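You operate a simulated robot arm through the tools that you are given. There is no shell and no other tool. Be economical: measure what you need, move in short steps, check, and stop when the job is done.

You run a simulated two-armed robot. Do the job below in one go: nothing can be reset, and whatever is moved stays where it is left.

## Task
Take the cap off the bottle with the earliest date on the top of the herb bench and lay it down there.

It is judged by the outcome, as a careful person would: the job done as asked, and still so three seconds after it is handed in. It fails if anything else is knocked over, pushed out of place, dropped, spilled or broken. Lids that push on must go on centred and level and be pressed home; caps that screw on are set level and turned clockwise until they are tight.

## Robot
Two 7-joint arms with two-finger parallel grippers on one trunk, on a base that drives. Base frame: it is fixed to the floor where the robot stands at the start and does not move with it; the origin is under the middle of the robot, x ahead of it, y to its left, z up; the surface under the hand at the start is at about z = 84. Units: cm, degrees, N and s.
The left shoulder is at the start at [5, 15.8, 118.3], the right one opposite. With the tool pointing down near the work surface each hand reaches from about 18 to 66 cm from the robot's upright axis, wherever it stands, measured 20 degrees to its own side. Payload 3.91 kg a hand.
Tool frame (each hand has its own): the origin (TCP) lies between the finger pads and is the grasp point; the fingertips stand 3 cm ahead of it; z points along the fingers, y is the line along which they close. Largest opening 11 cm; finger width 2, thickness 1; the body of the gripper, 4.8 by 11.2 cm, starts 5.5 cm behind the TCP.
Orientation is that of the tool frame in the base frame, as a unit quaternion [x, y, z, w]. With the fingers straight down and closing along the base's y, the tool's x points along the base's -x, its y along +y and its z along -z.

## Interface
- The arms move only by the tool apply_moves. It takes "left_moves", "right_moves" or both (then of equal length, played together; a hand with none holds still); each is a list of rows, each a list of 7 numbers: the finger opening in cm, from 0 to 11, then the shift along the tool's x, y, z in cm, then the turn, a rotation vector about the tool's x, y, z in degrees. In form: [[grip, tx, ty, tz, rx, ry, rz], ...]. A call has 1 to 20 rows; each row shifts and turns the commanded pose from where the row before left it, along the tool's axes as they then stand. Each row takes 0.2 s and may step no farther than 5 cm and 8.6 degrees from the row before; otherwise, or with a gripper value out of range, the whole call is refused. Where a pose cannot be reached the arm comes as near as it can. A force on the tool above 40 N (or 10 N above the force at the start of the call, whichever is more), or a blocked arm, ends the call early, and 0.2 s more pass. The fingers move at their own pace (about 15.3 cm/s each) and stop on an object; they squeeze with about 28 N. The grip force told is the motor's: it shows also when the fingers shut on nothing. Time passes only in rows, and 0.2 s behind the last, so rows that do not move let the fingers close. The reply holds the time, the measured pose of the TCP, the force on the tool along the base axes, the opening and the grip force, in the units named above and with some noise, with the torque about the TCP (base axes, N m) and any sound that the robot's microphone picked up.
- Cameras (640 x 400 px; columns grow to the right, rows downward): "scene" is now at [12.45, -1.1, 131.13]; the picture's right is [-0.13, -0.99, 0.00], its down [-0.65, 0.08, -0.75] and it looks along [0.75, -0.10, -0.66] (base axes); focal length 239 px, centre (320, 200). "left" rides on the left gripper at [7.2, -1.7, -10.3] in its tool frame; the picture's right is [0.23, 0.97, 0.00], its down [-0.76, 0.18, -0.62] and it looks along [-0.61, 0.14, 0.78] (tool axes); focal length 222 px, centre (320, 200). "right" rides on the right gripper at [7.2, 1.7, -10.3] in its tool frame; the picture's right is [-0.23, 0.97, 0.00], its down [-0.76, -0.18, -0.62] and it looks along [-0.61, -0.14, 0.78] (tool axes); focal length 222 px, centre (320, 200). There is no depth. A picture from a camera that has moved, and an enlarged one, comes with that camera's place and axes in the base frame and with its lens.
- grab_frame(camera): a new picture of that camera. No time passes.
- slide_trunk(by): slides the trunk up (or, below 0, down) by that many cm; the arms and the scene camera ride with it, the base frame stays. It gives what a move gives, with no picture.
- roll_base(legs): drives the robot by 1 to 6 legs, each [ahead, turn to the left] in cm and degrees, along the robot's own axes; the way and the turn of a leg run together, so that a leg with both is an arc; at most 150 cm and 180 degrees a leg. The arms and the cameras ride along, it lands a little off, and it stops where it bumps. It gives what a move gives.
- aim_head(pan, tilt): turns the head with the scene camera to pan (to the left, within 80 degrees either way) and tilt (down, from -29 to 69), counted from straight ahead of the robot. It gives what a move gives.
- zoom(camera, box): a new picture of the part [left, top, right, bottom] of that camera's present view, enlarged. No time passes.
- job_done(): hands the job in; it is judged then, once.

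Go step by step. Nothing tells you exact positions but the pictures and the camera data: compare them with the known pose of the tool, close in by small moves and look again before you grip or let go. The budget is 120 turns and 88 pictures, counting those below and the enlarged ones. Unless the task says otherwise, let go and move clear before handing in, and close with one line.

The tools are called after "Call:" by a JSON object that holds its "api" and its "payload". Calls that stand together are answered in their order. apply_moves: Moves the arms, as the interface text tells. Its arguments: {"type":"object","properties":{"left_moves":{"type":"array","items":{"type":"array","items":{"type":"number"}}},"right_moves":{"type":"array","items":{"type":"array","items":{"type":"number"}}}},"required":[]} The other tools are called the same way: slide_trunk (by) slides the trunk up or down; roll_base (legs) drives the base; aim_head (pan, tilt) turns the head that bears the scene camera; grab_frame (camera) takes a picture; zoom (camera, box) takes an enlarged picture of a part of a camera's view; job_done () hands the job in.

At the start:

```text
time_s: 0.0
left_tool_pos: [49.01, 21.7, 114.74]
left_orientation: [0.0, 1.0, 0.001, 0.001]
left_ft_force: [-0.5, -0.2, 0.7]
left_ft_torque: [-0.01, -0.02, 0.02]
left_finger_gap: 11.0
left_grasp_force: 0.1
right_tool_pos: [36.93, -15.91, 113.68]
right_orientation: [0.0, 1.0, 0.001, 0.0]
right_ft_force: [-0.8, 0.1, 0.0]
right_ft_torque: [0.01, 0.02, 0.01]
right_finger_gap: 11.01
right_grasp_force: 0.1
trunk travel left (down, up): [-42.5, 5.7]
robot x, y, heading: [0.05, -0.1, 0.0]
head pan, tilt: [-7.4, 41.1]
```

scene: 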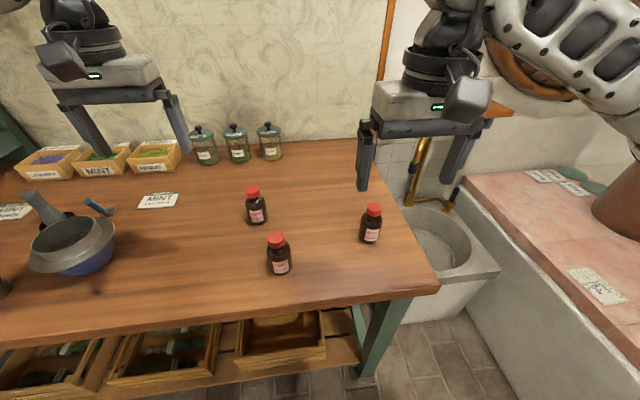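
right: 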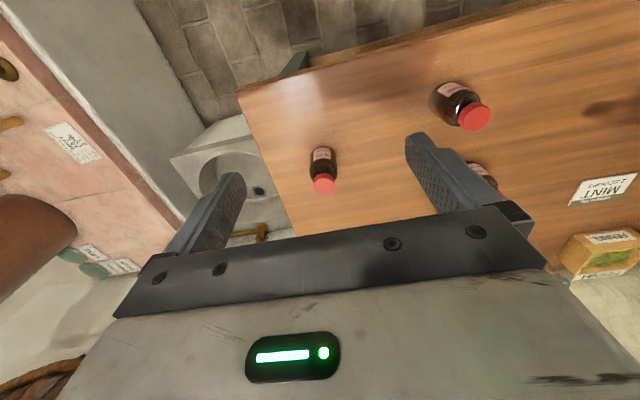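
left: 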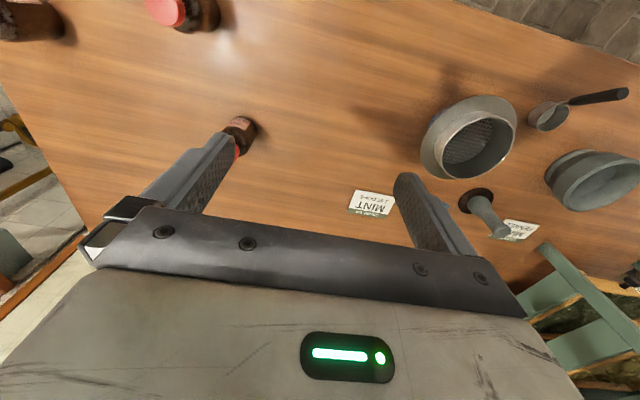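

I see three small dark bottles with red caps on the bench. I'll zoom in on the labels to read the dates.

Call:
{"api": "zoom", "payload": {"camera": "scene", "box": [235, 180, 283, 230]}}

Call:
{"api": "zoom", "payload": {"camera": "scene", "box": [255, 228, 303, 280]}}

Call:
{"api": "zoom", "payload": {"camera": "scene", "box": [348, 198, 396, 248]}}

```text
8.00 times, centred on (259, 205) of scene
camera zoom: at [12.45, -1.1, 131.13], right [-0.13, -0.99, 0.0], down [-0.65, 0.08, -0.75], along [0.75, -0.1, -0.66], focal length 1910 px, centre (808, 160)
```

zoom: 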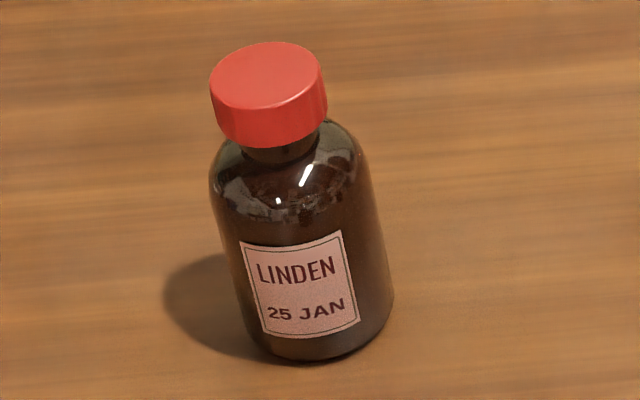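

```text
7.69 times, centred on (279, 254) of scene
camera zoom: at [12.45, -1.1, 131.13], right [-0.13, -0.99, 0.0], down [-0.65, 0.08, -0.75], along [0.75, -0.1, -0.66], focal length 1836 px, centre (635, -215)
```

zoom: 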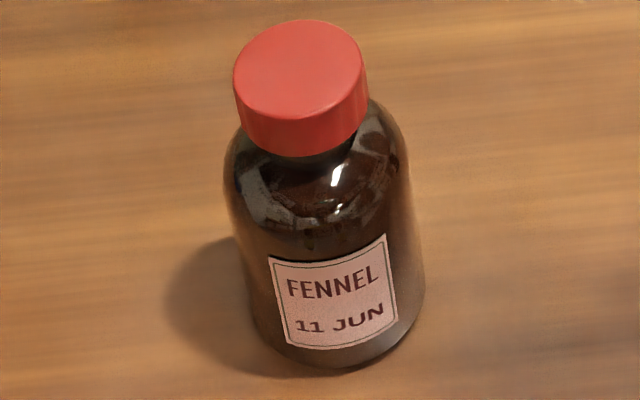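

```text
8.00 times, centred on (372, 223) of scene
camera zoom: at [12.45, -1.1, 131.13], right [-0.13, -0.99, 0.0], down [-0.65, 0.08, -0.75], along [0.75, -0.1, -0.66], focal length 1910 px, centre (-96, 16)
```

zoom: 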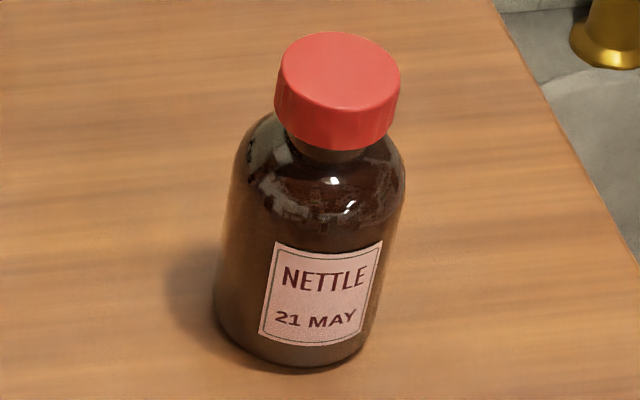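

The three bottles read LINDEN 25 JAN, FENNEL 11 JUN and NETTLE 21 MAY, so Linden at about (59, 9) is the earliest so far. I'll look at the left part of the bench for further bottles.

Call:
{"api": "aim_head", "payload": {"pan": 45, "tilt": 35}}

Call:
{"api": "grab_frame", "payload": {"camera": "scene"}}

```text
time_s: 1.2
left_tool_pos: [49.0, 21.59, 114.67]
left_orientation: [0.0, 1.0, 0.001, 0.0]
left_ft_force: [-0.8, 0.4, -0.5]
left_ft_torque: [-0.02, 0.01, 0.03]
left_finger_gap: 10.99
left_grasp_force: 0.0
right_tool_pos: [37.06, -16.02, 113.64]
right_orientation: [0.0, 1.0, 0.0, 0.0]
right_ft_force: [-0.5, -0.1, -0.2]
right_ft_torque: [0.03, -0.01, 0.02]
right_finger_gap: 10.98
right_grasp_force: 0.0
trunk travel left (down, up): [-42.5, 5.7]
robot x, y, heading: [0.05, 0.08, -0.2]
head pan, tilt: [45.0, 35.0]
```

```text
81 pictures are left
camera scene: at [10.32, 6.2, 132.04], right [0.71, -0.71, 0.0], down [-0.41, -0.41, -0.82], along [0.58, 0.58, -0.57], focal length 239 px, centre (320, 200)
```

scene: 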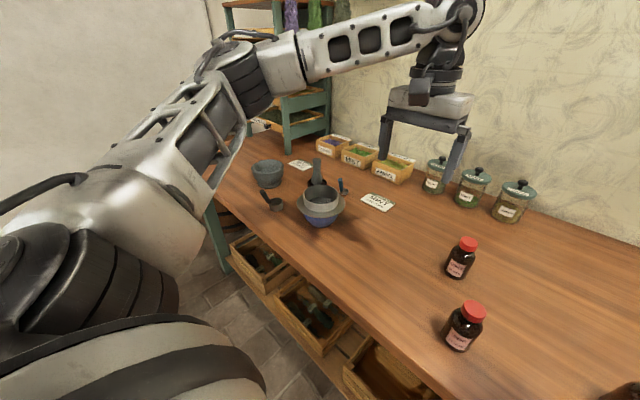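

There are no more bottles on the bench, so Linden it is. Plan: the left hand steadies the body from the left while the right hand unscrews from above, and first the base goes a bit nearer and turns left so the right hand can reach.

Call:
{"api": "roll_base", "payload": {"legs": [[5, 0], [0, 10]]}}

Call:
{"api": "aim_head", "payload": {"pan": 0, "tilt": 40}}

Call:
{"api": "grab_frame", "payload": {"camera": "scene"}}

```text
time_s: 2.8
left_tool_pos: [49.51, 29.85, 114.77]
left_orientation: [-0.086, 0.996, -0.001, 0.0]
left_ft_force: [-0.1, -1.2, -0.6]
left_ft_torque: [0.01, 0.0, 0.03]
left_finger_gap: 11.0
left_grasp_force: 0.2
right_tool_pos: [44.22, -9.35, 113.78]
right_orientation: [-0.086, 0.996, 0.0, -0.001]
right_ft_force: [-0.5, 0.4, -0.8]
right_ft_torque: [-0.01, -0.03, -0.02]
right_finger_gap: 11.02
right_grasp_force: 0.0
trunk travel left (down, up): [-42.5, 5.7]
robot x, y, heading: [5.2, 0.08, 9.8]
head pan, tilt: [45.0, 35.0]
```

```text
time_s: 4.0
left_tool_pos: [49.53, 29.68, 114.81]
left_orientation: [-0.086, 0.996, 0.0, 0.001]
left_ft_force: [0.7, 0.0, -0.3]
left_ft_torque: [-0.01, 0.0, -0.03]
left_finger_gap: 11.01
left_grasp_force: 0.0
right_tool_pos: [44.35, -9.42, 113.62]
right_orientation: [-0.085, 0.996, 0.001, -0.001]
right_ft_force: [-0.2, 0.5, 0.0]
right_ft_torque: [-0.03, -0.02, -0.01]
right_finger_gap: 11.01
right_grasp_force: 0.0
trunk travel left (down, up): [-42.5, 5.7]
robot x, y, heading: [4.99, 0.13, 9.9]
head pan, tilt: [0.0, 40.0]
```

```text
80 pictures are left
camera scene: at [17.42, 2.13, 131.29], right [0.17, -0.99, 0.0], down [-0.63, -0.11, -0.77], along [0.75, 0.13, -0.64], focal length 239 px, centre (320, 200)
```

scene: 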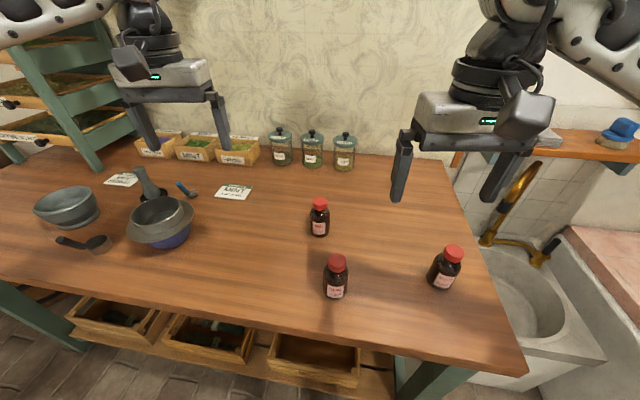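

The view confirms Linden at about (59.7, 9.4), standing clear. I'll turn the left hand in the air first: about 102° of yaw.

Call:
{"api": "apply_moves", "payload": {"left_moves": [[9, 0, 0, 0, 0, 0, -8.5], [9, 0, 0, 0, 0, 0, -8.5], [9, 0, 0, 0, 0, 0, -8.5], [9, 0, 0, 0, 0, 0, -8.5], [9, 0, 0, 0, 0, 0, -8.5], [9, 0, 0, 0, 0, 0, -8.5], [9, 0, 0, 0, 0, 0, -8.5], [9, 0, 0, 0, 0, 0, -8.5], [9, 0, 0, 0, 0, 0, -8.5], [9, 0, 0, 0, 0, 0, -8.5], [9, 0, 0, 0, 0, 0, -8.5], [9, 0, 0, 0, 0, 0, -8.5], [9, 0, 0, 0, 0, 0, 0]]}}

```text
time_s: 6.8
left_tool_pos: [49.55, 29.72, 114.59]
left_orientation: [0.829, -0.559, 0.0, 0.001]
left_ft_force: [0.3, -0.3, 0.1]
left_ft_torque: [0.01, 0.02, -0.02]
left_finger_gap: 9.01
left_grasp_force: 0.1
right_tool_pos: [44.29, -9.46, 113.62]
right_orientation: [-0.086, 0.996, 0.001, -0.001]
right_ft_force: [-0.9, 0.4, -0.6]
right_ft_torque: [0.01, -0.02, -0.01]
right_finger_gap: 11.02
right_grasp_force: 0.0
trunk travel left (down, up): [-42.5, 5.7]
robot x, y, heading: [5.0, 0.27, 9.9]
head pan, tilt: [0.0, 40.0]
```

The yaw worked. Now I'll pitch the left hand so its fingers point nearly level toward the bottle.

Call:
{"api": "apply_moves", "payload": {"left_moves": [[9, 0, 0, 0, 0, 8.5, 0], [9, 0, 0, 0, 0, 8.5, 0], [9, 0, 0, 0, 0, 8.5, 0], [9, 0, 0, 0, 0, 8.5, 0], [9, 0, 0, 0, 0, 8.5, 0], [9, 0, 0, 0, 0, 8.5, 0], [9, 0, 0, 0, 0, 8.5, 0], [9, 0, 0, 0, 0, 8.5, 0], [9, 0, 0, 0, 0, 8.5, 0], [9, 0, 0, 0, 0, 0, 0]]}}

Call:
{"api": "grab_frame", "payload": {"camera": "scene"}}

Call:
{"api": "grab_frame", "payload": {"camera": "left"}}

```text
time_s: 8.9
left_tool_pos: [49.52, 29.8, 114.71]
left_orientation: [0.651, -0.439, 0.514, 0.346]
left_ft_force: [0.4, -1.0, 0.8]
left_ft_torque: [0.0, -0.01, -0.04]
left_finger_gap: 8.97
left_grasp_force: 0.2
right_tool_pos: [44.29, -9.41, 113.61]
right_orientation: [-0.086, 0.996, 0.0, -0.001]
right_ft_force: [-0.2, 0.5, 0.7]
right_ft_torque: [-0.02, 0.02, 0.0]
right_finger_gap: 11.01
right_grasp_force: 0.0
trunk travel left (down, up): [-42.5, 5.7]
robot x, y, heading: [5.26, -0.08, 9.9]
head pan, tilt: [0.0, 40.0]
```

```text
79 pictures are left
camera scene: at [17.43, 2.11, 131.29], right [0.17, -0.99, 0.0], down [-0.63, -0.11, -0.77], along [0.75, 0.13, -0.64], focal length 239 px, centre (320, 200)
```

scene: 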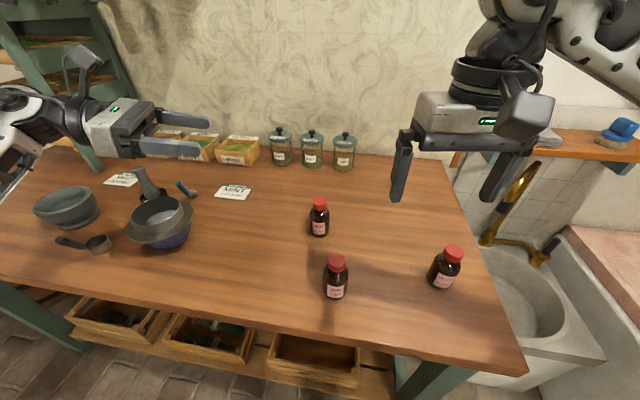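

```text
78 pictures are left
camera left: at [47.95, 38.16, 124.15], right [-0.88, -0.41, 0.22], down [-0.46, 0.66, -0.6], along [0.1, -0.63, -0.77], focal length 222 px, centre (320, 200)
```

left: 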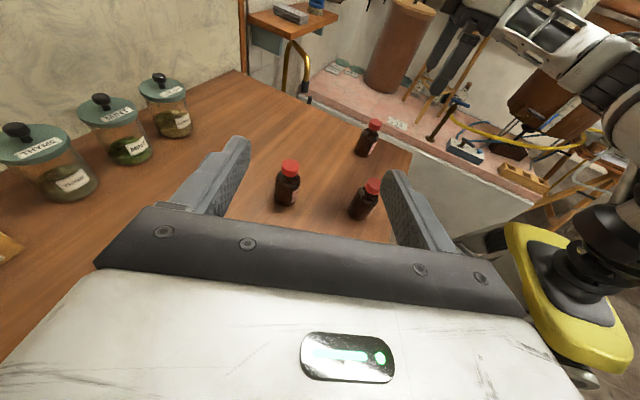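

The left hand is well posed, with its camera up. I'll bring it to a pre-approach about 13 cm left of the bottle and still above it.

Call:
{"api": "apply_moves", "payload": {"left_moves": [[9, -2.5, -0.4, 3.1, 0, 0, 0], [9, -2.5, -0.4, 3.1, 0, 0, 0], [9, -2.5, -0.4, 3.1, 0, 0, 0], [9, -2.5, -0.4, 3.1, 0, 0, 0], [9, 0, 0, 0, 0, 0, 0]]}}

Call:
{"api": "grab_frame", "payload": {"camera": "scene"}}

Call:
{"api": "grab_frame", "payload": {"camera": "left"}}

```text
time_s: 10.2
left_tool_pos: [54.54, 21.24, 102.24]
left_orientation: [0.651, -0.439, 0.513, 0.346]
left_ft_force: [0.4, 0.3, -0.4]
left_ft_torque: [0.01, 0.0, -0.01]
left_finger_gap: 9.0
left_grasp_force: 0.1
right_tool_pos: [44.2, -9.46, 113.69]
right_orientation: [-0.086, 0.996, 0.001, 0.0]
right_ft_force: [0.3, -0.2, -0.3]
right_ft_torque: [0.01, -0.02, -0.01]
right_finger_gap: 11.0
right_grasp_force: 0.0
trunk travel left (down, up): [-42.5, 5.7]
robot x, y, heading: [5.17, -0.18, 9.9]
head pan, tilt: [0.0, 40.0]
```

```text
77 pictures are left
camera scene: at [17.41, 2.13, 131.29], right [0.17, -0.99, 0.0], down [-0.63, -0.11, -0.77], along [0.75, 0.13, -0.64], focal length 239 px, centre (320, 200)
```

scene: 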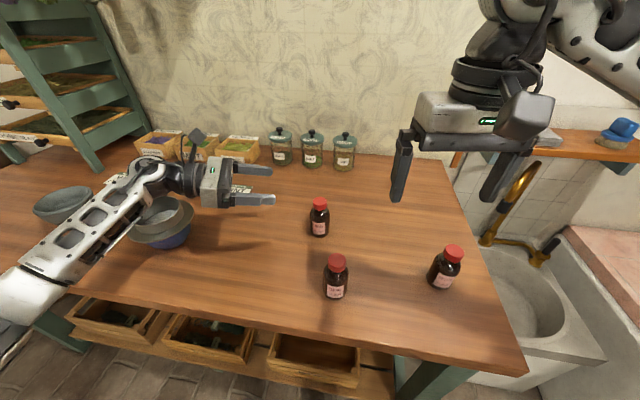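

```text
76 pictures are left
camera left: at [53.02, 29.74, 111.51], right [-0.88, -0.41, 0.22], down [-0.46, 0.66, -0.6], along [0.1, -0.63, -0.77], focal length 222 px, centre (320, 200)
```

left: 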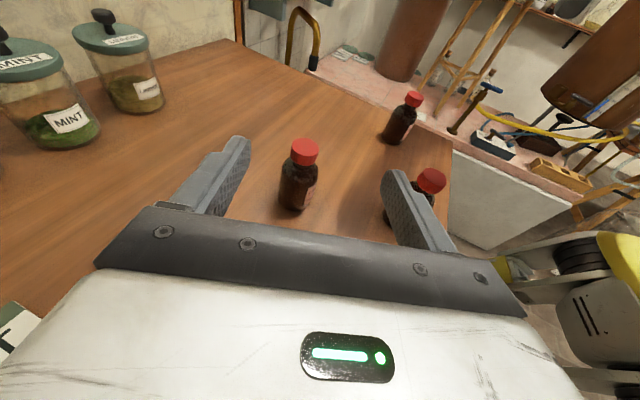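

The forearm slopes down toward the bench front, so I'll go down carefully in halves and keep an eye on the elbow.

Call:
{"api": "apply_moves", "payload": {"left_moves": [[9, -2.27, -0.2, 0.54, 0, 0, 0], [9, -2.27, -0.2, 0.54, 0, 0, 0], [9, -2.27, -0.1, 0.54, 0, 0, 0], [9, 0, 0, 0, 0, 0, 0]]}}

Call:
{"api": "aim_head", "payload": {"pan": 45, "tilt": 50}}

Call:
{"api": "grab_frame", "payload": {"camera": "scene"}}

```text
time_s: 11.2
left_tool_pos: [55.1, 21.53, 95.12]
left_orientation: [0.65, -0.44, 0.513, 0.347]
left_ft_force: [-0.7, -0.2, -0.2]
left_ft_torque: [-0.02, 0.0, 0.0]
left_finger_gap: 8.99
left_grasp_force: 0.1
right_tool_pos: [44.22, -9.41, 113.61]
right_orientation: [-0.086, 0.996, 0.001, -0.001]
right_ft_force: [0.1, 0.1, -0.2]
right_ft_torque: [-0.04, 0.02, 0.01]
right_finger_gap: 10.98
right_grasp_force: 0.1
trunk travel left (down, up): [-42.5, 5.7]
robot x, y, heading: [5.01, 0.01, 10.2]
head pan, tilt: [0.0, 40.0]
```

```text
time_s: 12.3
left_tool_pos: [55.13, 21.47, 95.14]
left_orientation: [0.651, -0.439, 0.513, 0.347]
left_ft_force: [-0.2, 0.1, -0.3]
left_ft_torque: [0.02, 0.0, 0.0]
left_finger_gap: 8.98
left_grasp_force: 0.0
right_tool_pos: [44.16, -9.42, 113.66]
right_orientation: [-0.086, 0.996, 0.001, -0.001]
right_ft_force: [0.2, 0.9, 0.5]
right_ft_torque: [-0.01, -0.02, -0.01]
right_finger_gap: 11.01
right_grasp_force: 0.0
trunk travel left (down, up): [-42.5, 5.7]
robot x, y, heading: [5.12, -0.36, 9.7]
head pan, tilt: [45.0, 50.0]
```

```text
75 pictures are left
camera scene: at [13.49, 6.96, 129.87], right [0.82, -0.58, 0.0], down [-0.44, -0.63, -0.64], along [0.37, 0.53, -0.77], focal length 239 px, centre (320, 200)
```

scene: 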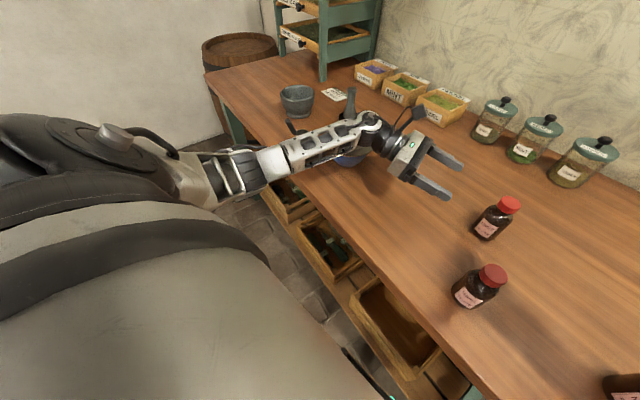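

The forearm is clear and the pot sits behind the wrist, so I'll advance toward the bottle before going lower.

Call:
{"api": "apply_moves", "payload": {"left_moves": [[9, -0.27, 0, 3.15, 0, 0, 0], [9, -0.27, 0, 3.15, 0, 0, 0], [9, 0, 0, 0, 0, 0, 0]]}}

Call:
{"api": "grab_frame", "payload": {"camera": "left"}}

Call:
{"api": "grab_frame", "payload": {"camera": "scene"}}

```text
time_s: 13.1
left_tool_pos: [57.3, 15.92, 93.19]
left_orientation: [0.652, -0.438, 0.513, 0.346]
left_ft_force: [-0.4, -0.7, -0.5]
left_ft_torque: [0.0, -0.03, -0.01]
left_finger_gap: 9.02
left_grasp_force: 0.0
right_tool_pos: [44.23, -9.42, 113.66]
right_orientation: [-0.086, 0.996, 0.001, -0.001]
right_ft_force: [-0.5, 0.3, -0.9]
right_ft_torque: [-0.04, 0.01, -0.02]
right_finger_gap: 11.01
right_grasp_force: 0.0
trunk travel left (down, up): [-42.5, 5.7]
robot x, y, heading: [5.18, 0.08, 10.0]
head pan, tilt: [45.0, 50.0]
```

```text
74 pictures are left
camera left: at [55.78, 24.37, 102.57], right [-0.88, -0.41, 0.22], down [-0.46, 0.66, -0.59], along [0.1, -0.63, -0.77], focal length 222 px, centre (320, 200)
```

left: 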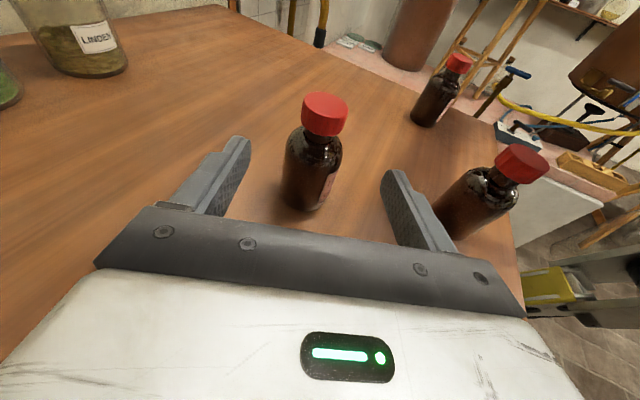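

```text
73 pictures are left
camera scene: at [13.48, 6.97, 129.87], right [0.82, -0.58, 0.0], down [-0.44, -0.63, -0.64], along [0.37, 0.53, -0.77], focal length 239 px, centre (320, 200)
```

scene: 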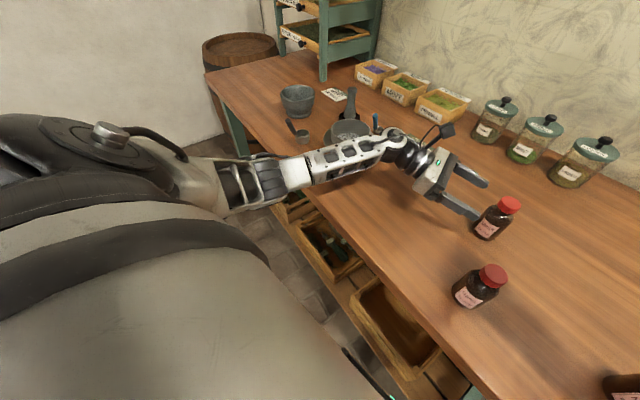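

The bottle is centred between the fingers, with about 6.5 cm still to go and 5 cm down. I'll finish the approach with the fingers open.

Call:
{"api": "apply_moves", "payload": {"left_moves": [[9, -1.83, 0, 3.53, 0, 0, 0], [9, -1.83, 0, 3.53, 0, 0, 0], [9, 0, 0, 0, 0, 0, 0]]}}

Call:
{"api": "grab_frame", "payload": {"camera": "left"}}

Call:
{"api": "grab_frame", "payload": {"camera": "scene"}}

```text
time_s: 13.9
left_tool_pos: [59.62, 10.28, 87.79]
left_orientation: [0.651, -0.44, 0.513, 0.347]
left_ft_force: [0.2, -0.1, -0.5]
left_ft_torque: [-0.01, 0.04, -0.02]
left_finger_gap: 9.0
left_grasp_force: 0.0
right_tool_pos: [44.23, -9.45, 113.66]
right_orientation: [-0.085, 0.996, 0.0, -0.001]
right_ft_force: [-0.2, -0.6, 0.0]
right_ft_torque: [0.02, -0.01, 0.02]
right_finger_gap: 10.99
right_grasp_force: 0.1
trunk travel left (down, up): [-42.5, 5.7]
robot x, y, heading: [4.99, -0.08, 9.9]
head pan, tilt: [45.0, 50.0]
```

```text
72 pictures are left
camera left: at [58.01, 18.74, 97.28], right [-0.88, -0.41, 0.22], down [-0.46, 0.66, -0.6], along [0.1, -0.63, -0.77], focal length 222 px, centre (320, 200)
```

left: 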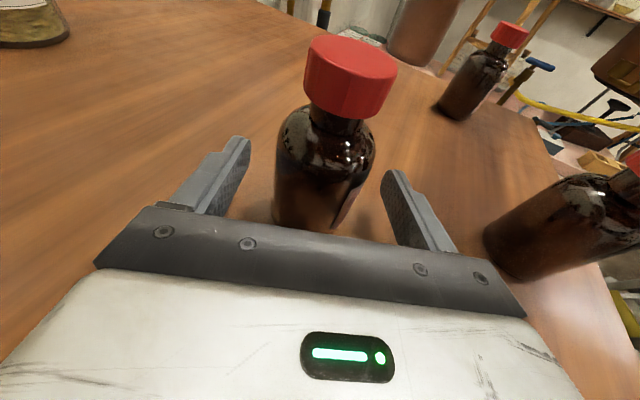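

```text
71 pictures are left
camera scene: at [13.47, 6.97, 129.87], right [0.82, -0.58, 0.0], down [-0.44, -0.63, -0.64], along [0.37, 0.53, -0.77], focal length 239 px, centre (320, 200)
```

scene: 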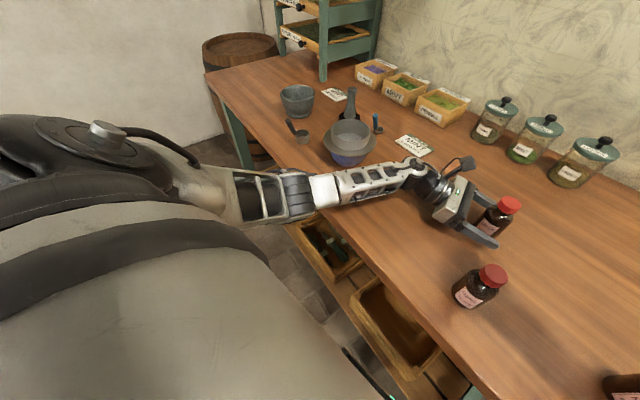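

The bottle is well between the fingers. I'll nudge in 0.6 cm and close gently in stages.

Call:
{"api": "apply_moves", "payload": {"left_moves": [[9, 0.14, 0, 0.58, 0, 0, 0], [7.5, 0, 0, 0, 0, 0, 0], [6.8, 0, 0, 0, 0, 0, 0], [6.3, 0, 0, 0, 0, 0, 0], [6.0, 0, 0, 0, 0, 0, 0], [5.7, 0, 0, 0, 0, 0, 0], [5.4, 0, 0, 0, 0, 0, 0], [5.1, 0, 0, 0, 0, 0, 0], [4.8, 0, 0, 0, 0, 0, 0], [4.0, 0, 0, 0, 0, 0, 0], [3.0, 0, 0, 0, 0, 0, 0], [3.0, 0, 0, 0, 0, 0, 0]]}}

Call:
{"api": "aim_head", "payload": {"pan": 0, "tilt": 40}}

Call:
{"api": "grab_frame", "payload": {"camera": "scene"}}

Call:
{"api": "grab_frame", "payload": {"camera": "left"}}

```text
time_s: 16.5
left_tool_pos: [59.79, 9.8, 87.94]
left_orientation: [0.65, -0.439, 0.513, 0.347]
left_ft_force: [-0.3, 0.5, 0.2]
left_ft_torque: [0.03, -0.05, -0.01]
left_finger_gap: 5.02
left_grasp_force: 27.9
right_tool_pos: [44.26, -9.45, 113.7]
right_orientation: [-0.085, 0.996, 0.001, 0.0]
right_ft_force: [0.2, -0.3, 0.0]
right_ft_torque: [0.01, 0.02, 0.0]
right_finger_gap: 11.02
right_grasp_force: 0.2
trunk travel left (down, up): [-42.5, 5.7]
robot x, y, heading: [4.74, -0.09, 9.7]
head pan, tilt: [45.0, 50.0]
```

```text
time_s: 17.6
left_tool_pos: [59.74, 9.73, 87.89]
left_orientation: [0.651, -0.439, 0.514, 0.347]
left_ft_force: [-0.1, 0.4, 0.5]
left_ft_torque: [0.03, -0.08, 0.0]
left_finger_gap: 5.02
left_grasp_force: 27.6
right_tool_pos: [44.28, -9.41, 113.62]
right_orientation: [-0.085, 0.996, 0.001, -0.001]
right_ft_force: [-0.5, -0.2, -0.3]
right_ft_torque: [0.01, -0.02, -0.02]
right_finger_gap: 10.98
right_grasp_force: 0.0
trunk travel left (down, up): [-42.5, 5.7]
robot x, y, heading: [4.86, 0.22, 9.7]
head pan, tilt: [0.0, 40.0]
```

```text
70 pictures are left
camera scene: at [17.42, 2.12, 131.29], right [0.17, -0.99, 0.0], down [-0.63, -0.11, -0.77], along [0.75, 0.13, -0.64], focal length 239 px, centre (320, 200)
```

scene: 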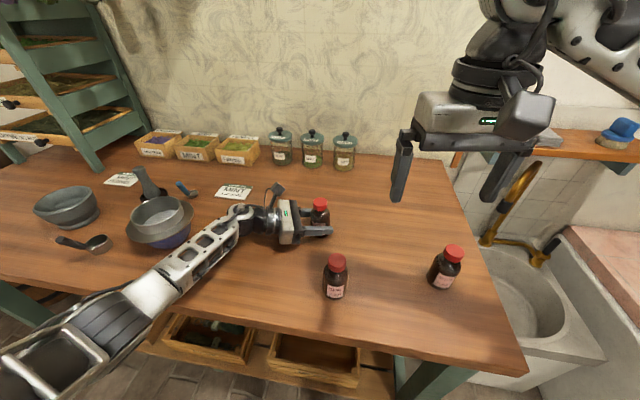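

```text
69 pictures are left
camera left: at [58.23, 18.2, 97.3], right [-0.88, -0.41, 0.22], down [-0.46, 0.66, -0.6], along [0.1, -0.63, -0.77], focal length 222 px, centre (320, 200)
```

left: 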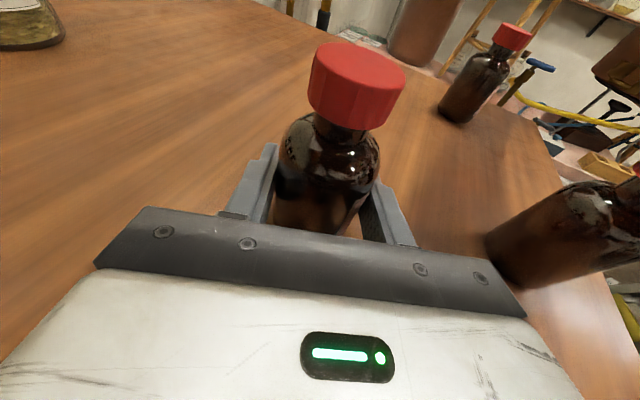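

The bottle is gripped and upright (5.0 cm wide). I'll zoom in to pin down the cap before bringing the right hand over it.

Call:
{"api": "zoom", "payload": {"camera": "scene", "box": [296, 185, 344, 235]}}

```text
8.00 times, centred on (320, 210) of scene
camera zoom: at [17.42, 2.12, 131.29], right [0.17, -0.99, 0.0], down [-0.63, -0.11, -0.77], along [0.75, 0.13, -0.64], focal length 1910 px, centre (320, 120)
```

zoom: 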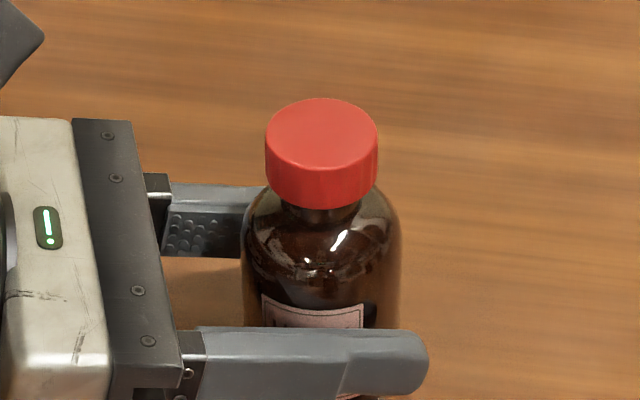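

The cap axis is at about (59.75, 9.55), the top at z≈94.7 and the diameter 3.4. I'll bring the right hand above it, then turn it clockwise beforehand to leave room for the unscrewing stroke.

Call:
{"api": "apply_moves", "payload": {"right_moves": [[7, -3.08, 2.68, 0, 0, 0, 0], [7, -3.08, 2.68, 0, 0, 0, 0], [7, -3.08, 2.68, 0, 0, 0, 0], [7, -3.08, 2.68, 0, 0, 0, 0], [7, -3.08, 2.68, 0, 0, 0, 0], [7, -3.1, 2.7, 0, 0, 0, 0], [7, 0, 0, 0, 0, 0, 8.5], [7, 0, 0, 0, 0, 0, 8.5], [7, 0, 0, 0, 0, 0, 8.5], [7, 0, 0, 0, 0, 0, 8.5], [7, 0, 0, 0, 0, 0, 8.5], [7, 0, 0, 0, 0, 0, 8.5], [7, 0, 0, 0, 0, 0, 8.5], [7, 0, 0, 0, 0, 0, 8.5], [7, 0, 0, 0, 0, 0, 0]]}}

Call:
{"api": "grab_frame", "payload": {"camera": "scene"}}

Call:
{"api": "grab_frame", "payload": {"camera": "right"}}

```text
time_s: 20.8
left_tool_pos: [59.77, 9.89, 87.86]
left_orientation: [0.65, -0.44, 0.512, 0.347]
left_ft_force: [0.2, 0.6, 0.4]
left_ft_torque: [0.0, -0.02, 0.0]
left_finger_gap: 5.0
left_grasp_force: 28.0
right_tool_pos: [59.63, 9.66, 113.71]
right_orientation: [0.487, 0.873, 0.0, -0.001]
right_ft_force: [-0.7, 0.1, 0.2]
right_ft_torque: [0.03, 0.01, 0.01]
right_finger_gap: 6.99
right_grasp_force: 0.1
trunk travel left (down, up): [-42.5, 5.7]
robot x, y, heading: [5.55, -0.13, 9.8]
head pan, tilt: [0.0, 40.0]
```

```text
67 pictures are left
camera scene: at [17.43, 2.11, 131.29], right [0.17, -0.99, 0.0], down [-0.63, -0.11, -0.77], along [0.75, 0.13, -0.64], focal length 239 px, centre (320, 200)
```

scene: 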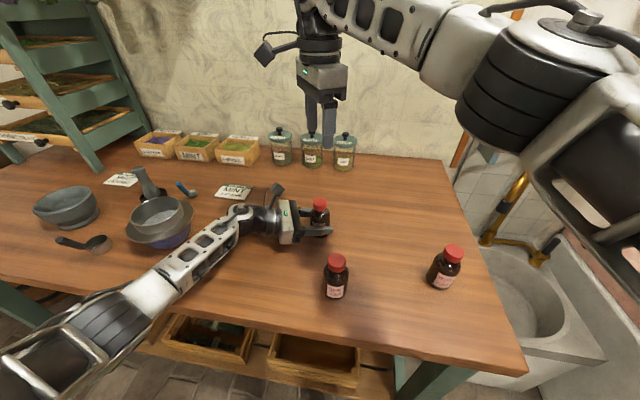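

```text
66 pictures are left
camera right: at [57.37, 16.62, 123.89], right [0.95, 0.32, 0.0], down [0.25, -0.74, 0.62], along [0.2, -0.59, -0.78], focal length 222 px, centre (320, 200)
```

right: 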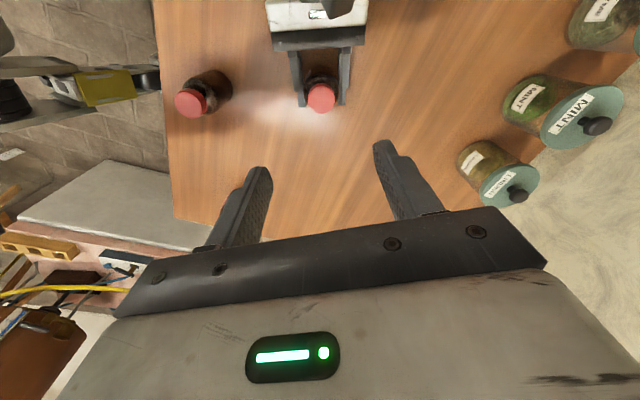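

The cap is right under the hand. I'll turn back 25° so the two cameras stay apart, and come down to 5 cm above the grip height.

Call:
{"api": "apply_moves", "payload": {"right_moves": [[7, 0, 0, 0, 0, 0, -8.5], [7, 0, 0, 0, 0, 0, -8.5], [7, 0, 0, 0, 0, 0, -8.5], [7, 0, 0, 4, 0, 0, 0], [7, 0, 0, 4, 0, 0, 0], [7, 0, 0, 4, 0, 0, 0], [7, 0, 0, 0, 0, 0, 0]]}}

Call:
{"api": "grab_frame", "payload": {"camera": "scene"}}

Call:
{"api": "grab_frame", "payload": {"camera": "right"}}

```text
time_s: 22.4
left_tool_pos: [59.79, 9.75, 87.75]
left_orientation: [0.65, -0.439, 0.513, 0.347]
left_ft_force: [0.2, -1.2, 0.6]
left_ft_torque: [-0.03, -0.09, 0.01]
left_finger_gap: 5.01
left_grasp_force: 28.2
right_tool_pos: [59.78, 9.63, 101.52]
right_orientation: [0.282, 0.959, 0.0, -0.001]
right_ft_force: [0.5, -0.1, -0.1]
right_ft_torque: [-0.01, -0.01, 0.0]
right_finger_gap: 6.99
right_grasp_force: 0.2
trunk travel left (down, up): [-42.5, 5.7]
robot x, y, heading: [5.27, -0.18, 9.6]
head pan, tilt: [0.0, 40.0]
```

```text
65 pictures are left
camera scene: at [17.42, 2.12, 131.29], right [0.17, -0.99, 0.0], down [-0.63, -0.11, -0.77], along [0.75, 0.13, -0.64], focal length 239 px, centre (320, 200)
```

scene: 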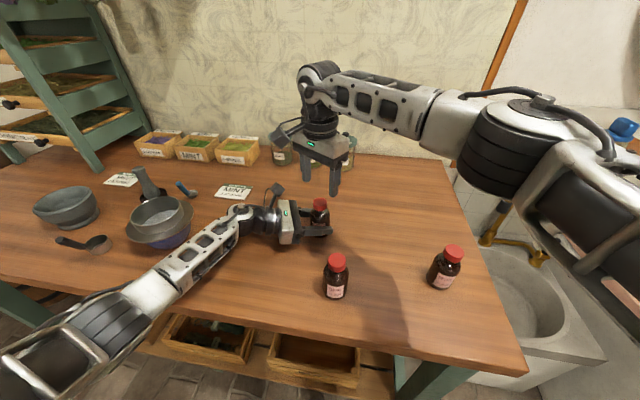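

```text
64 pictures are left
camera right: at [54.59, 14.89, 111.86], right [0.72, 0.7, 0.0], down [0.55, -0.56, 0.62], along [0.43, -0.45, -0.78], focal length 222 px, centre (320, 200)
```

right: 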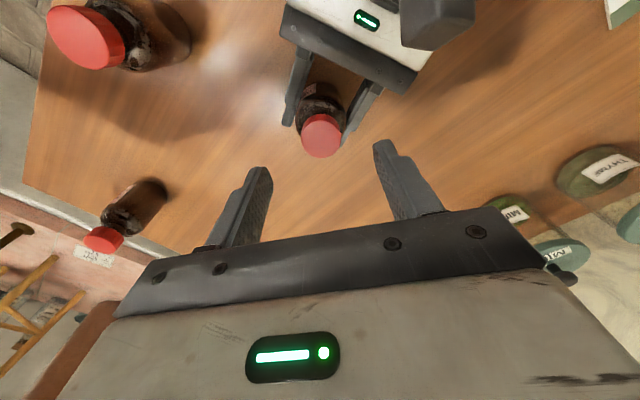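

The cap is centred between the right fingers. I'll lower so the tips just span the cap, about z 96.1, then look.

Call:
{"api": "apply_moves", "payload": {"right_moves": [[6, 0, 0, 1.8, 0, 0, 0], [6, 0, 0, 1.8, 0, 0, 0], [6, 0, 0, 1.8, 0, 0, 0], [6, 0, 0, 0, 0, 0, 0]]}}

Call:
{"api": "zoom", "payload": {"camera": "scene", "box": [260, 150, 356, 240]}}

Call:
{"api": "grab_frame", "payload": {"camera": "left"}}

```text
time_s: 23.4
left_tool_pos: [59.82, 9.75, 87.85]
left_orientation: [0.65, -0.44, 0.512, 0.348]
left_ft_force: [-0.2, -0.6, -0.2]
left_ft_torque: [0.0, -0.03, 0.0]
left_finger_gap: 5.02
left_grasp_force: 27.9
right_tool_pos: [59.79, 9.62, 96.17]
right_orientation: [0.281, 0.96, 0.0, 0.0]
right_ft_force: [0.2, 0.2, 0.2]
right_ft_torque: [-0.03, -0.01, -0.03]
right_finger_gap: 6.01
right_grasp_force: 0.0
trunk travel left (down, up): [-42.5, 5.7]
robot x, y, heading: [4.82, -0.04, 10.0]
head pan, tilt: [0.0, 40.0]
```

```text
4.44 times, centred on (308, 195) of scene
camera zoom: at [17.42, 2.12, 131.29], right [0.17, -0.99, 0.0], down [-0.63, -0.11, -0.77], along [0.75, 0.13, -0.64], focal length 1061 px, centre (373, 222)
```

zoom: 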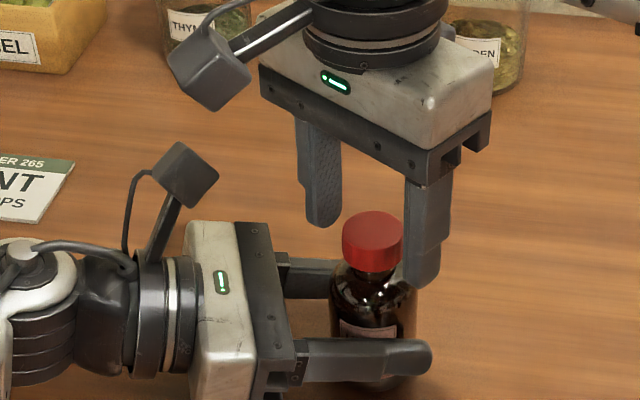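

```text
62 pictures are left
camera left: at [58.22, 18.2, 97.3], right [-0.88, -0.41, 0.22], down [-0.46, 0.66, -0.6], along [0.1, -0.63, -0.77], focal length 222 px, centre (320, 200)
```

left: 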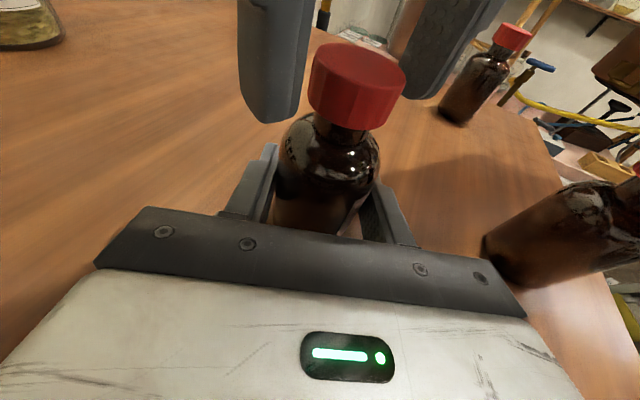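

The fingers straddle the cap. I'll close gently, then try the first counter-clockwise turn in small steps.

Call:
{"api": "apply_moves", "payload": {"right_moves": [[5, 0, 0, 0, 0, 0, 0], [4.5, 0, 0, 0, 0, 0, 0], [4.1, 0, 0, 0, 0, 0, 0], [3.8, 0, 0, 0, 0, 0, 0], [3.5, 0, 0, 0, 0, 0, 0], [3.2, 0, 0, 0, 0, 0, 0], [2.8, 0, 0, 0, 0, 0, 0], [2, 0, 0, 0, 0, 0, 0], [2, 0, 0, 0, 0, 0, 0]]}}

Call:
{"api": "grab_frame", "payload": {"camera": "left"}}

```text
time_s: 25.4
left_tool_pos: [59.69, 9.78, 87.82]
left_orientation: [0.651, -0.439, 0.513, 0.347]
left_ft_force: [0.4, -0.7, 0.7]
left_ft_torque: [0.05, -0.11, -0.03]
left_finger_gap: 5.01
left_grasp_force: 28.0
right_tool_pos: [59.73, 9.68, 96.23]
right_orientation: [0.281, 0.96, -0.001, -0.001]
right_ft_force: [-0.3, 1.5, 0.5]
right_ft_torque: [0.02, 0.01, -0.03]
right_finger_gap: 3.09
right_grasp_force: 27.8
trunk travel left (down, up): [-42.5, 5.7]
robot x, y, heading: [4.68, -0.16, 9.8]
head pan, tilt: [0.0, 40.0]
```

```text
61 pictures are left
camera left: at [58.23, 18.19, 97.3], right [-0.88, -0.41, 0.22], down [-0.46, 0.66, -0.6], along [0.1, -0.63, -0.77], focal length 222 px, centre (320, 200)
```

left: 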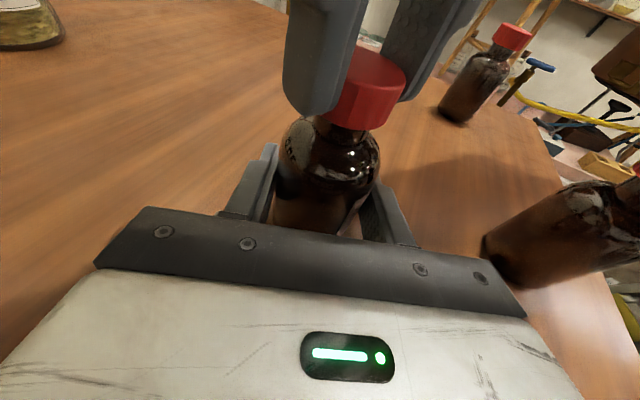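

The cap is held (3.1 cm gap) and barely any side force shows. I'll turn 34° counter-clockwise and watch the forces.

Call:
{"api": "apply_moves", "payload": {"right_moves": [[2, 0, 0, 0, 0, 0, -8.5], [2, 0, 0, 0, 0, 0, -8.5], [2, 0, 0, 0, 0, 0, -8.5], [2, 0, 0, 0, 0, 0, -8.5]]}}

Call:
{"api": "grab_frame", "payload": {"camera": "left"}}

```text
time_s: 26.4
left_tool_pos: [59.64, 9.77, 87.87]
left_orientation: [0.651, -0.439, 0.513, 0.347]
left_ft_force: [-1.5, 1.6, -0.1]
left_ft_torque: [-0.18, -0.09, -0.06]
left_finger_gap: 5.02
left_grasp_force: 27.7
right_tool_pos: [59.76, 9.63, 96.2]
right_orientation: [-0.012, 1.0, 0.0, 0.0]
right_ft_force: [0.5, -1.8, -0.4]
right_ft_torque: [-0.08, -0.04, -0.04]
right_finger_gap: 3.11
right_grasp_force: 27.8
trunk travel left (down, up): [-42.5, 5.7]
robot x, y, heading: [4.77, -0.3, 10.2]
head pan, tilt: [0.0, 40.0]
```

```text
60 pictures are left
camera left: at [58.23, 18.22, 97.3], right [-0.88, -0.41, 0.22], down [-0.46, 0.66, -0.6], along [0.1, -0.63, -0.77], focal length 222 px, centre (320, 200)
```

left: 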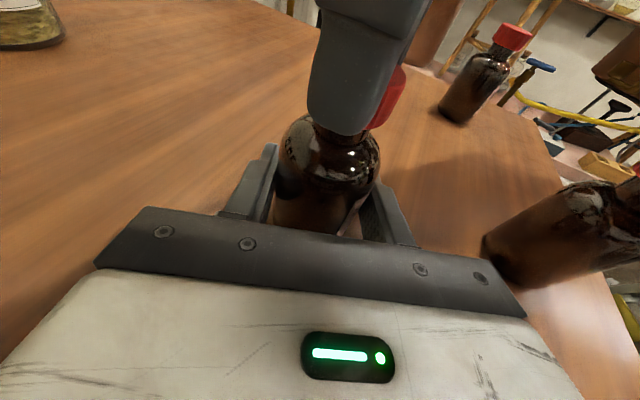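

It turned with little torque and the bottle stays still. I'll continue the stroke by about 93°.

Call:
{"api": "apply_moves", "payload": {"right_moves": [[2, 0, 0, 0, 0, 0, -8.5], [2, 0, 0, 0, 0, 0, -8.5], [2, 0, 0, 0, 0, 0, -8.5], [2, 0, 0, 0, 0, 0, -8.5], [2, 0, 0, 0, 0, 0, -8.5], [2, 0, 0, 0, 0, 0, -8.5], [2, 0, 0, 0, 0, 0, -8.5], [2, 0, 0, 0, 0, 0, -8.5], [2, 0, 0, 0, 0, 0, -8.5], [2, 0, 0, 0, 0, 0, -8.5], [2, 0, 0, 0, 0, 0, -8.5], [2, 0, 0, 0, 0, 0, 0]]}}

Call:
{"api": "zoom", "payload": {"camera": "scene", "box": [260, 150, 356, 240]}}

```text
time_s: 29.0
left_tool_pos: [59.79, 9.78, 87.88]
left_orientation: [0.65, -0.44, 0.513, 0.348]
left_ft_force: [-5.2, 8.4, 2.0]
left_ft_torque: [-0.2, -0.36, 0.03]
left_finger_gap: 5.03
left_grasp_force: 27.7
right_tool_pos: [59.66, 9.57, 96.28]
right_orientation: [-0.419, 0.908, 0.0, 0.0]
right_ft_force: [6.9, -8.8, 1.0]
right_ft_torque: [-0.41, -0.18, -0.02]
right_finger_gap: 3.12
right_grasp_force: 27.9
right hand out of reach, approached as far as the arm can: row 7, 8, 9, 10, 11
trunk travel left (down, up): [-42.5, 5.7]
robot x, y, heading: [5.12, -0.07, 10.0]
head pan, tilt: [0.0, 40.0]
```

```text
4.44 times, centred on (308, 195) of scene
camera zoom: at [17.41, 2.11, 131.29], right [0.17, -0.99, 0.0], down [-0.63, -0.11, -0.77], along [0.75, 0.13, -0.64], focal length 1061 px, centre (373, 222)
```

zoom: 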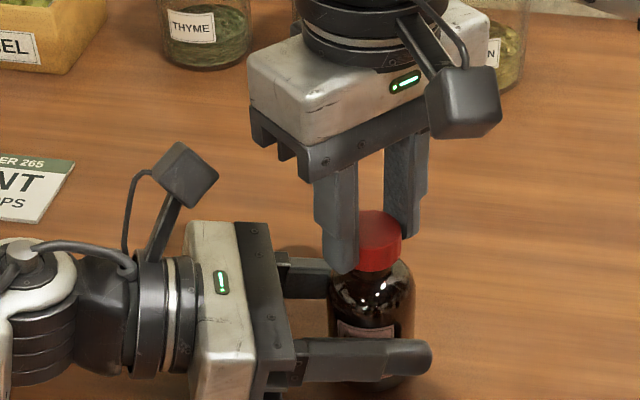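

The stroke reached the wrist's limit after about 81°. I'll open, turn back clockwise and regrip.

Call:
{"api": "apply_moves", "payload": {"right_moves": [[3.6, 0, 0, 0, 0, 0, 0], [5, 0, 0, 0, 0, 0, 0], [5.5, 0, 0, 0, 0, 0, 8.5], [5.5, 0, 0, 0, 0, 0, 8.5], [5.5, 0, 0, 0, 0, 0, 8.5], [5.5, 0, 0, 0, 0, 0, 8.5], [5.5, 0, 0, 0, 0, 0, 8.5], [5.5, 0, 0, 0, 0, 0, 8.5], [5.5, 0, 0, 0, 0, 0, 8.5], [5.5, 0, 0, 0, 0, 0, 8.5], [5.5, 0, 0, 0, 0, 0, 8.5], [5.5, 0, 0, 0, 0, 0, 8.5], [5.5, 0, 0, 0, 0, 0, 0]]}}

Call:
{"api": "grab_frame", "payload": {"camera": "left"}}

```text
time_s: 31.8
left_tool_pos: [59.8, 9.8, 87.83]
left_orientation: [0.651, -0.44, 0.513, 0.347]
left_ft_force: [0.8, -0.7, 0.6]
left_ft_torque: [-0.01, 0.04, -0.05]
left_finger_gap: 5.05
left_grasp_force: 27.8
right_tool_pos: [59.75, 9.6, 96.2]
right_orientation: [0.306, 0.952, 0.0, -0.001]
right_ft_force: [0.1, 0.2, 0.2]
right_ft_torque: [-0.02, -0.05, 0.0]
right_finger_gap: 5.5
right_grasp_force: 0.0
trunk travel left (down, up): [-42.5, 5.7]
robot x, y, heading: [5.02, -0.02, 9.9]
head pan, tilt: [0.0, 40.0]
```

```text
58 pictures are left
camera left: at [58.23, 18.2, 97.3], right [-0.88, -0.41, 0.22], down [-0.46, 0.66, -0.6], along [0.1, -0.63, -0.77], focal length 222 px, centre (320, 200)
```

left: 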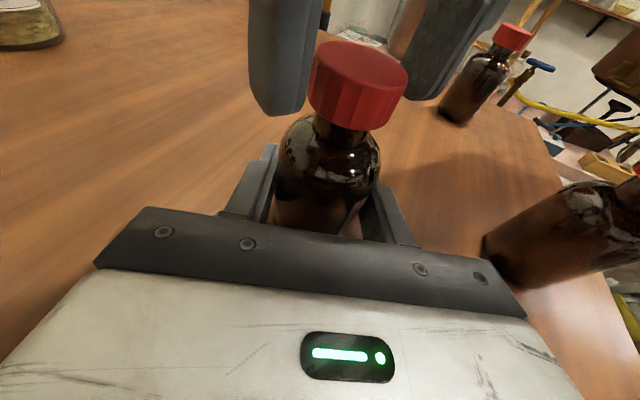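

The cap seems slightly higher. I'll turn back a bit more, regrip and make a longer stroke of 102°.

Call:
{"api": "apply_moves", "payload": {"right_moves": [[5.5, 0, 0, 0, 0, 0, 8.5], [5.5, 0, 0, 0, 0, 0, 8.5], [4.5, 0, 0, 0, 0, 0, 8.5], [3.8, 0, 0, 0, 0, 0, 0], [3.4, 0, 0, 0, 0, 0, 0], [3.0, 0, 0, 0, 0, 0, 0], [2, 0, 0, 0, 0, 0, 0], [2, 0, 0, 0, 0, 0, 0], [2, 0, 0, 0, 0, 0, -8.5], [2, 0, 0, 0, 0, 0, -8.5], [2, 0, 0, 0, 0, 0, -8.5], [2, 0, 0, 0, 0, 0, -8.5], [2, 0, 0, 0, 0, 0, -8.5], [2, 0, 0, 0, 0, 0, -8.5], [2, 0, 0, 0, 0, 0, -8.5], [2, 0, 0, 0, 0, 0, -8.5], [2, 0, 0, 0, 0, 0, -8.5], [2, 0, 0, 0, 0, 0, -8.5], [2, 0, 0, 0, 0, 0, -8.5], [2, 0, 0, 0, 0, 0, -8.5]]}}

Call:
{"api": "zoom", "payload": {"camera": "scene", "box": [260, 150, 356, 240]}}

```text
time_s: 36.0
left_tool_pos: [59.8, 9.77, 87.86]
left_orientation: [0.651, -0.44, 0.512, 0.347]
left_ft_force: [-9.0, -8.3, -0.7]
left_ft_torque: [0.54, -0.39, 0.0]
left_finger_gap: 5.03
left_grasp_force: 27.9
right_tool_pos: [59.67, 9.59, 96.27]
right_orientation: [-0.351, 0.936, 0.002, 0.0]
right_ft_force: [9.9, 6.6, 3.1]
right_ft_torque: [-0.02, -0.29, 0.03]
right_finger_gap: 3.11
right_grasp_force: 27.7
trunk travel left (down, up): [-42.5, 5.7]
robot x, y, heading: [5.11, -0.02, 10.0]
head pan, tilt: [0.0, 40.0]
```

```text
4.44 times, centred on (308, 195) of scene
camera zoom: at [17.41, 2.1, 131.29], right [0.17, -0.99, 0.0], down [-0.63, -0.11, -0.77], along [0.75, 0.13, -0.64], focal length 1061 px, centre (373, 222)
```

zoom: 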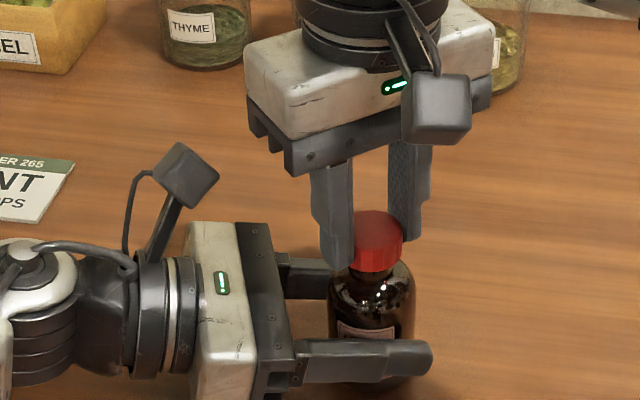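

About 183° done so far, with low torque. I'll release, turn back and repeat.

Call:
{"api": "apply_moves", "payload": {"right_moves": [[3.6, 0, 0, 0, 0, 0, 0], [5, 0, 0, 0, 0, 0, 0], [5.5, 0, 0, 0, 0, 0, 8.5], [5.5, 0, 0, 0, 0, 0, 8.5], [5.5, 0, 0, 0, 0, 0, 8.5], [5.5, 0, 0, 0, 0, 0, 8.5], [5.5, 0, 0, 0, 0, 0, 8.5], [5.5, 0, 0, 0, 0, 0, 8.5], [5.5, 0, 0, 0, 0, 0, 8.5], [5.5, 0, 0, 0, 0, 0, 8.5], [5.5, 0, 0, 0, 0, 0, 8.5], [5.5, 0, 0, 0, 0, 0, 8.5], [5.5, 0, 0, 0, 0, 0, 8.5], [5.5, 0, 0, 0, 0, 0, 8.5], [5.5, 0, 0, 0, 0, 0, 0]]}}

Call:
{"api": "grab_frame", "payload": {"camera": "left"}}

Call:
{"api": "zoom", "payload": {"camera": "scene", "box": [296, 185, 344, 235]}}

```text
time_s: 39.2
left_tool_pos: [59.81, 9.8, 88.0]
left_orientation: [0.651, -0.439, 0.513, 0.347]
left_ft_force: [-0.5, 0.5, -0.2]
left_ft_torque: [0.0, 0.02, 0.02]
left_finger_gap: 4.99
left_grasp_force: 27.0
right_tool_pos: [59.7, 9.54, 96.14]
right_orientation: [0.508, 0.861, 0.0, -0.001]
right_ft_force: [0.0, -0.1, -0.3]
right_ft_torque: [0.04, 0.0, 0.0]
right_finger_gap: 5.49
right_grasp_force: 0.0
trunk travel left (down, up): [-42.5, 5.7]
robot x, y, heading: [4.87, 0.05, 9.6]
head pan, tilt: [0.0, 40.0]
```

```text
56 pictures are left
camera left: at [58.24, 18.2, 97.28], right [-0.88, -0.41, 0.22], down [-0.46, 0.66, -0.6], along [0.1, -0.63, -0.77], focal length 222 px, centre (320, 200)
```

left: 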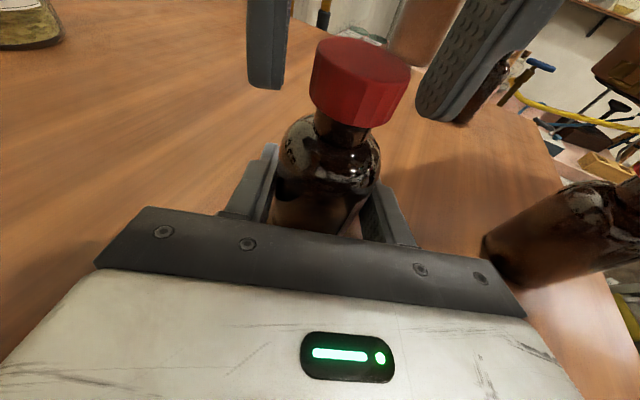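

```text
8.00 times, centred on (320, 210) of scene
camera zoom: at [17.44, 2.12, 131.29], right [0.17, -0.99, 0.0], down [-0.63, -0.11, -0.77], along [0.75, 0.13, -0.64], focal length 1910 px, centre (320, 120)
```

zoom: 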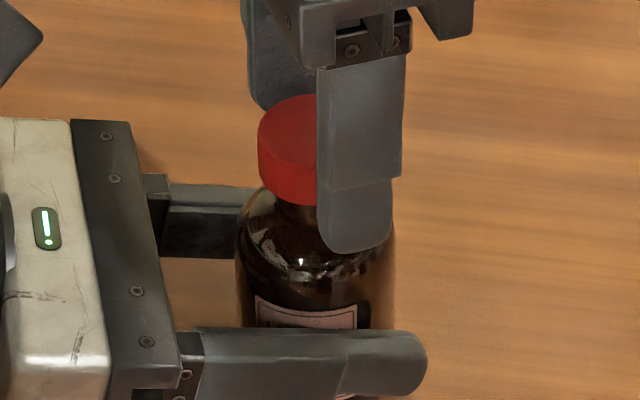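

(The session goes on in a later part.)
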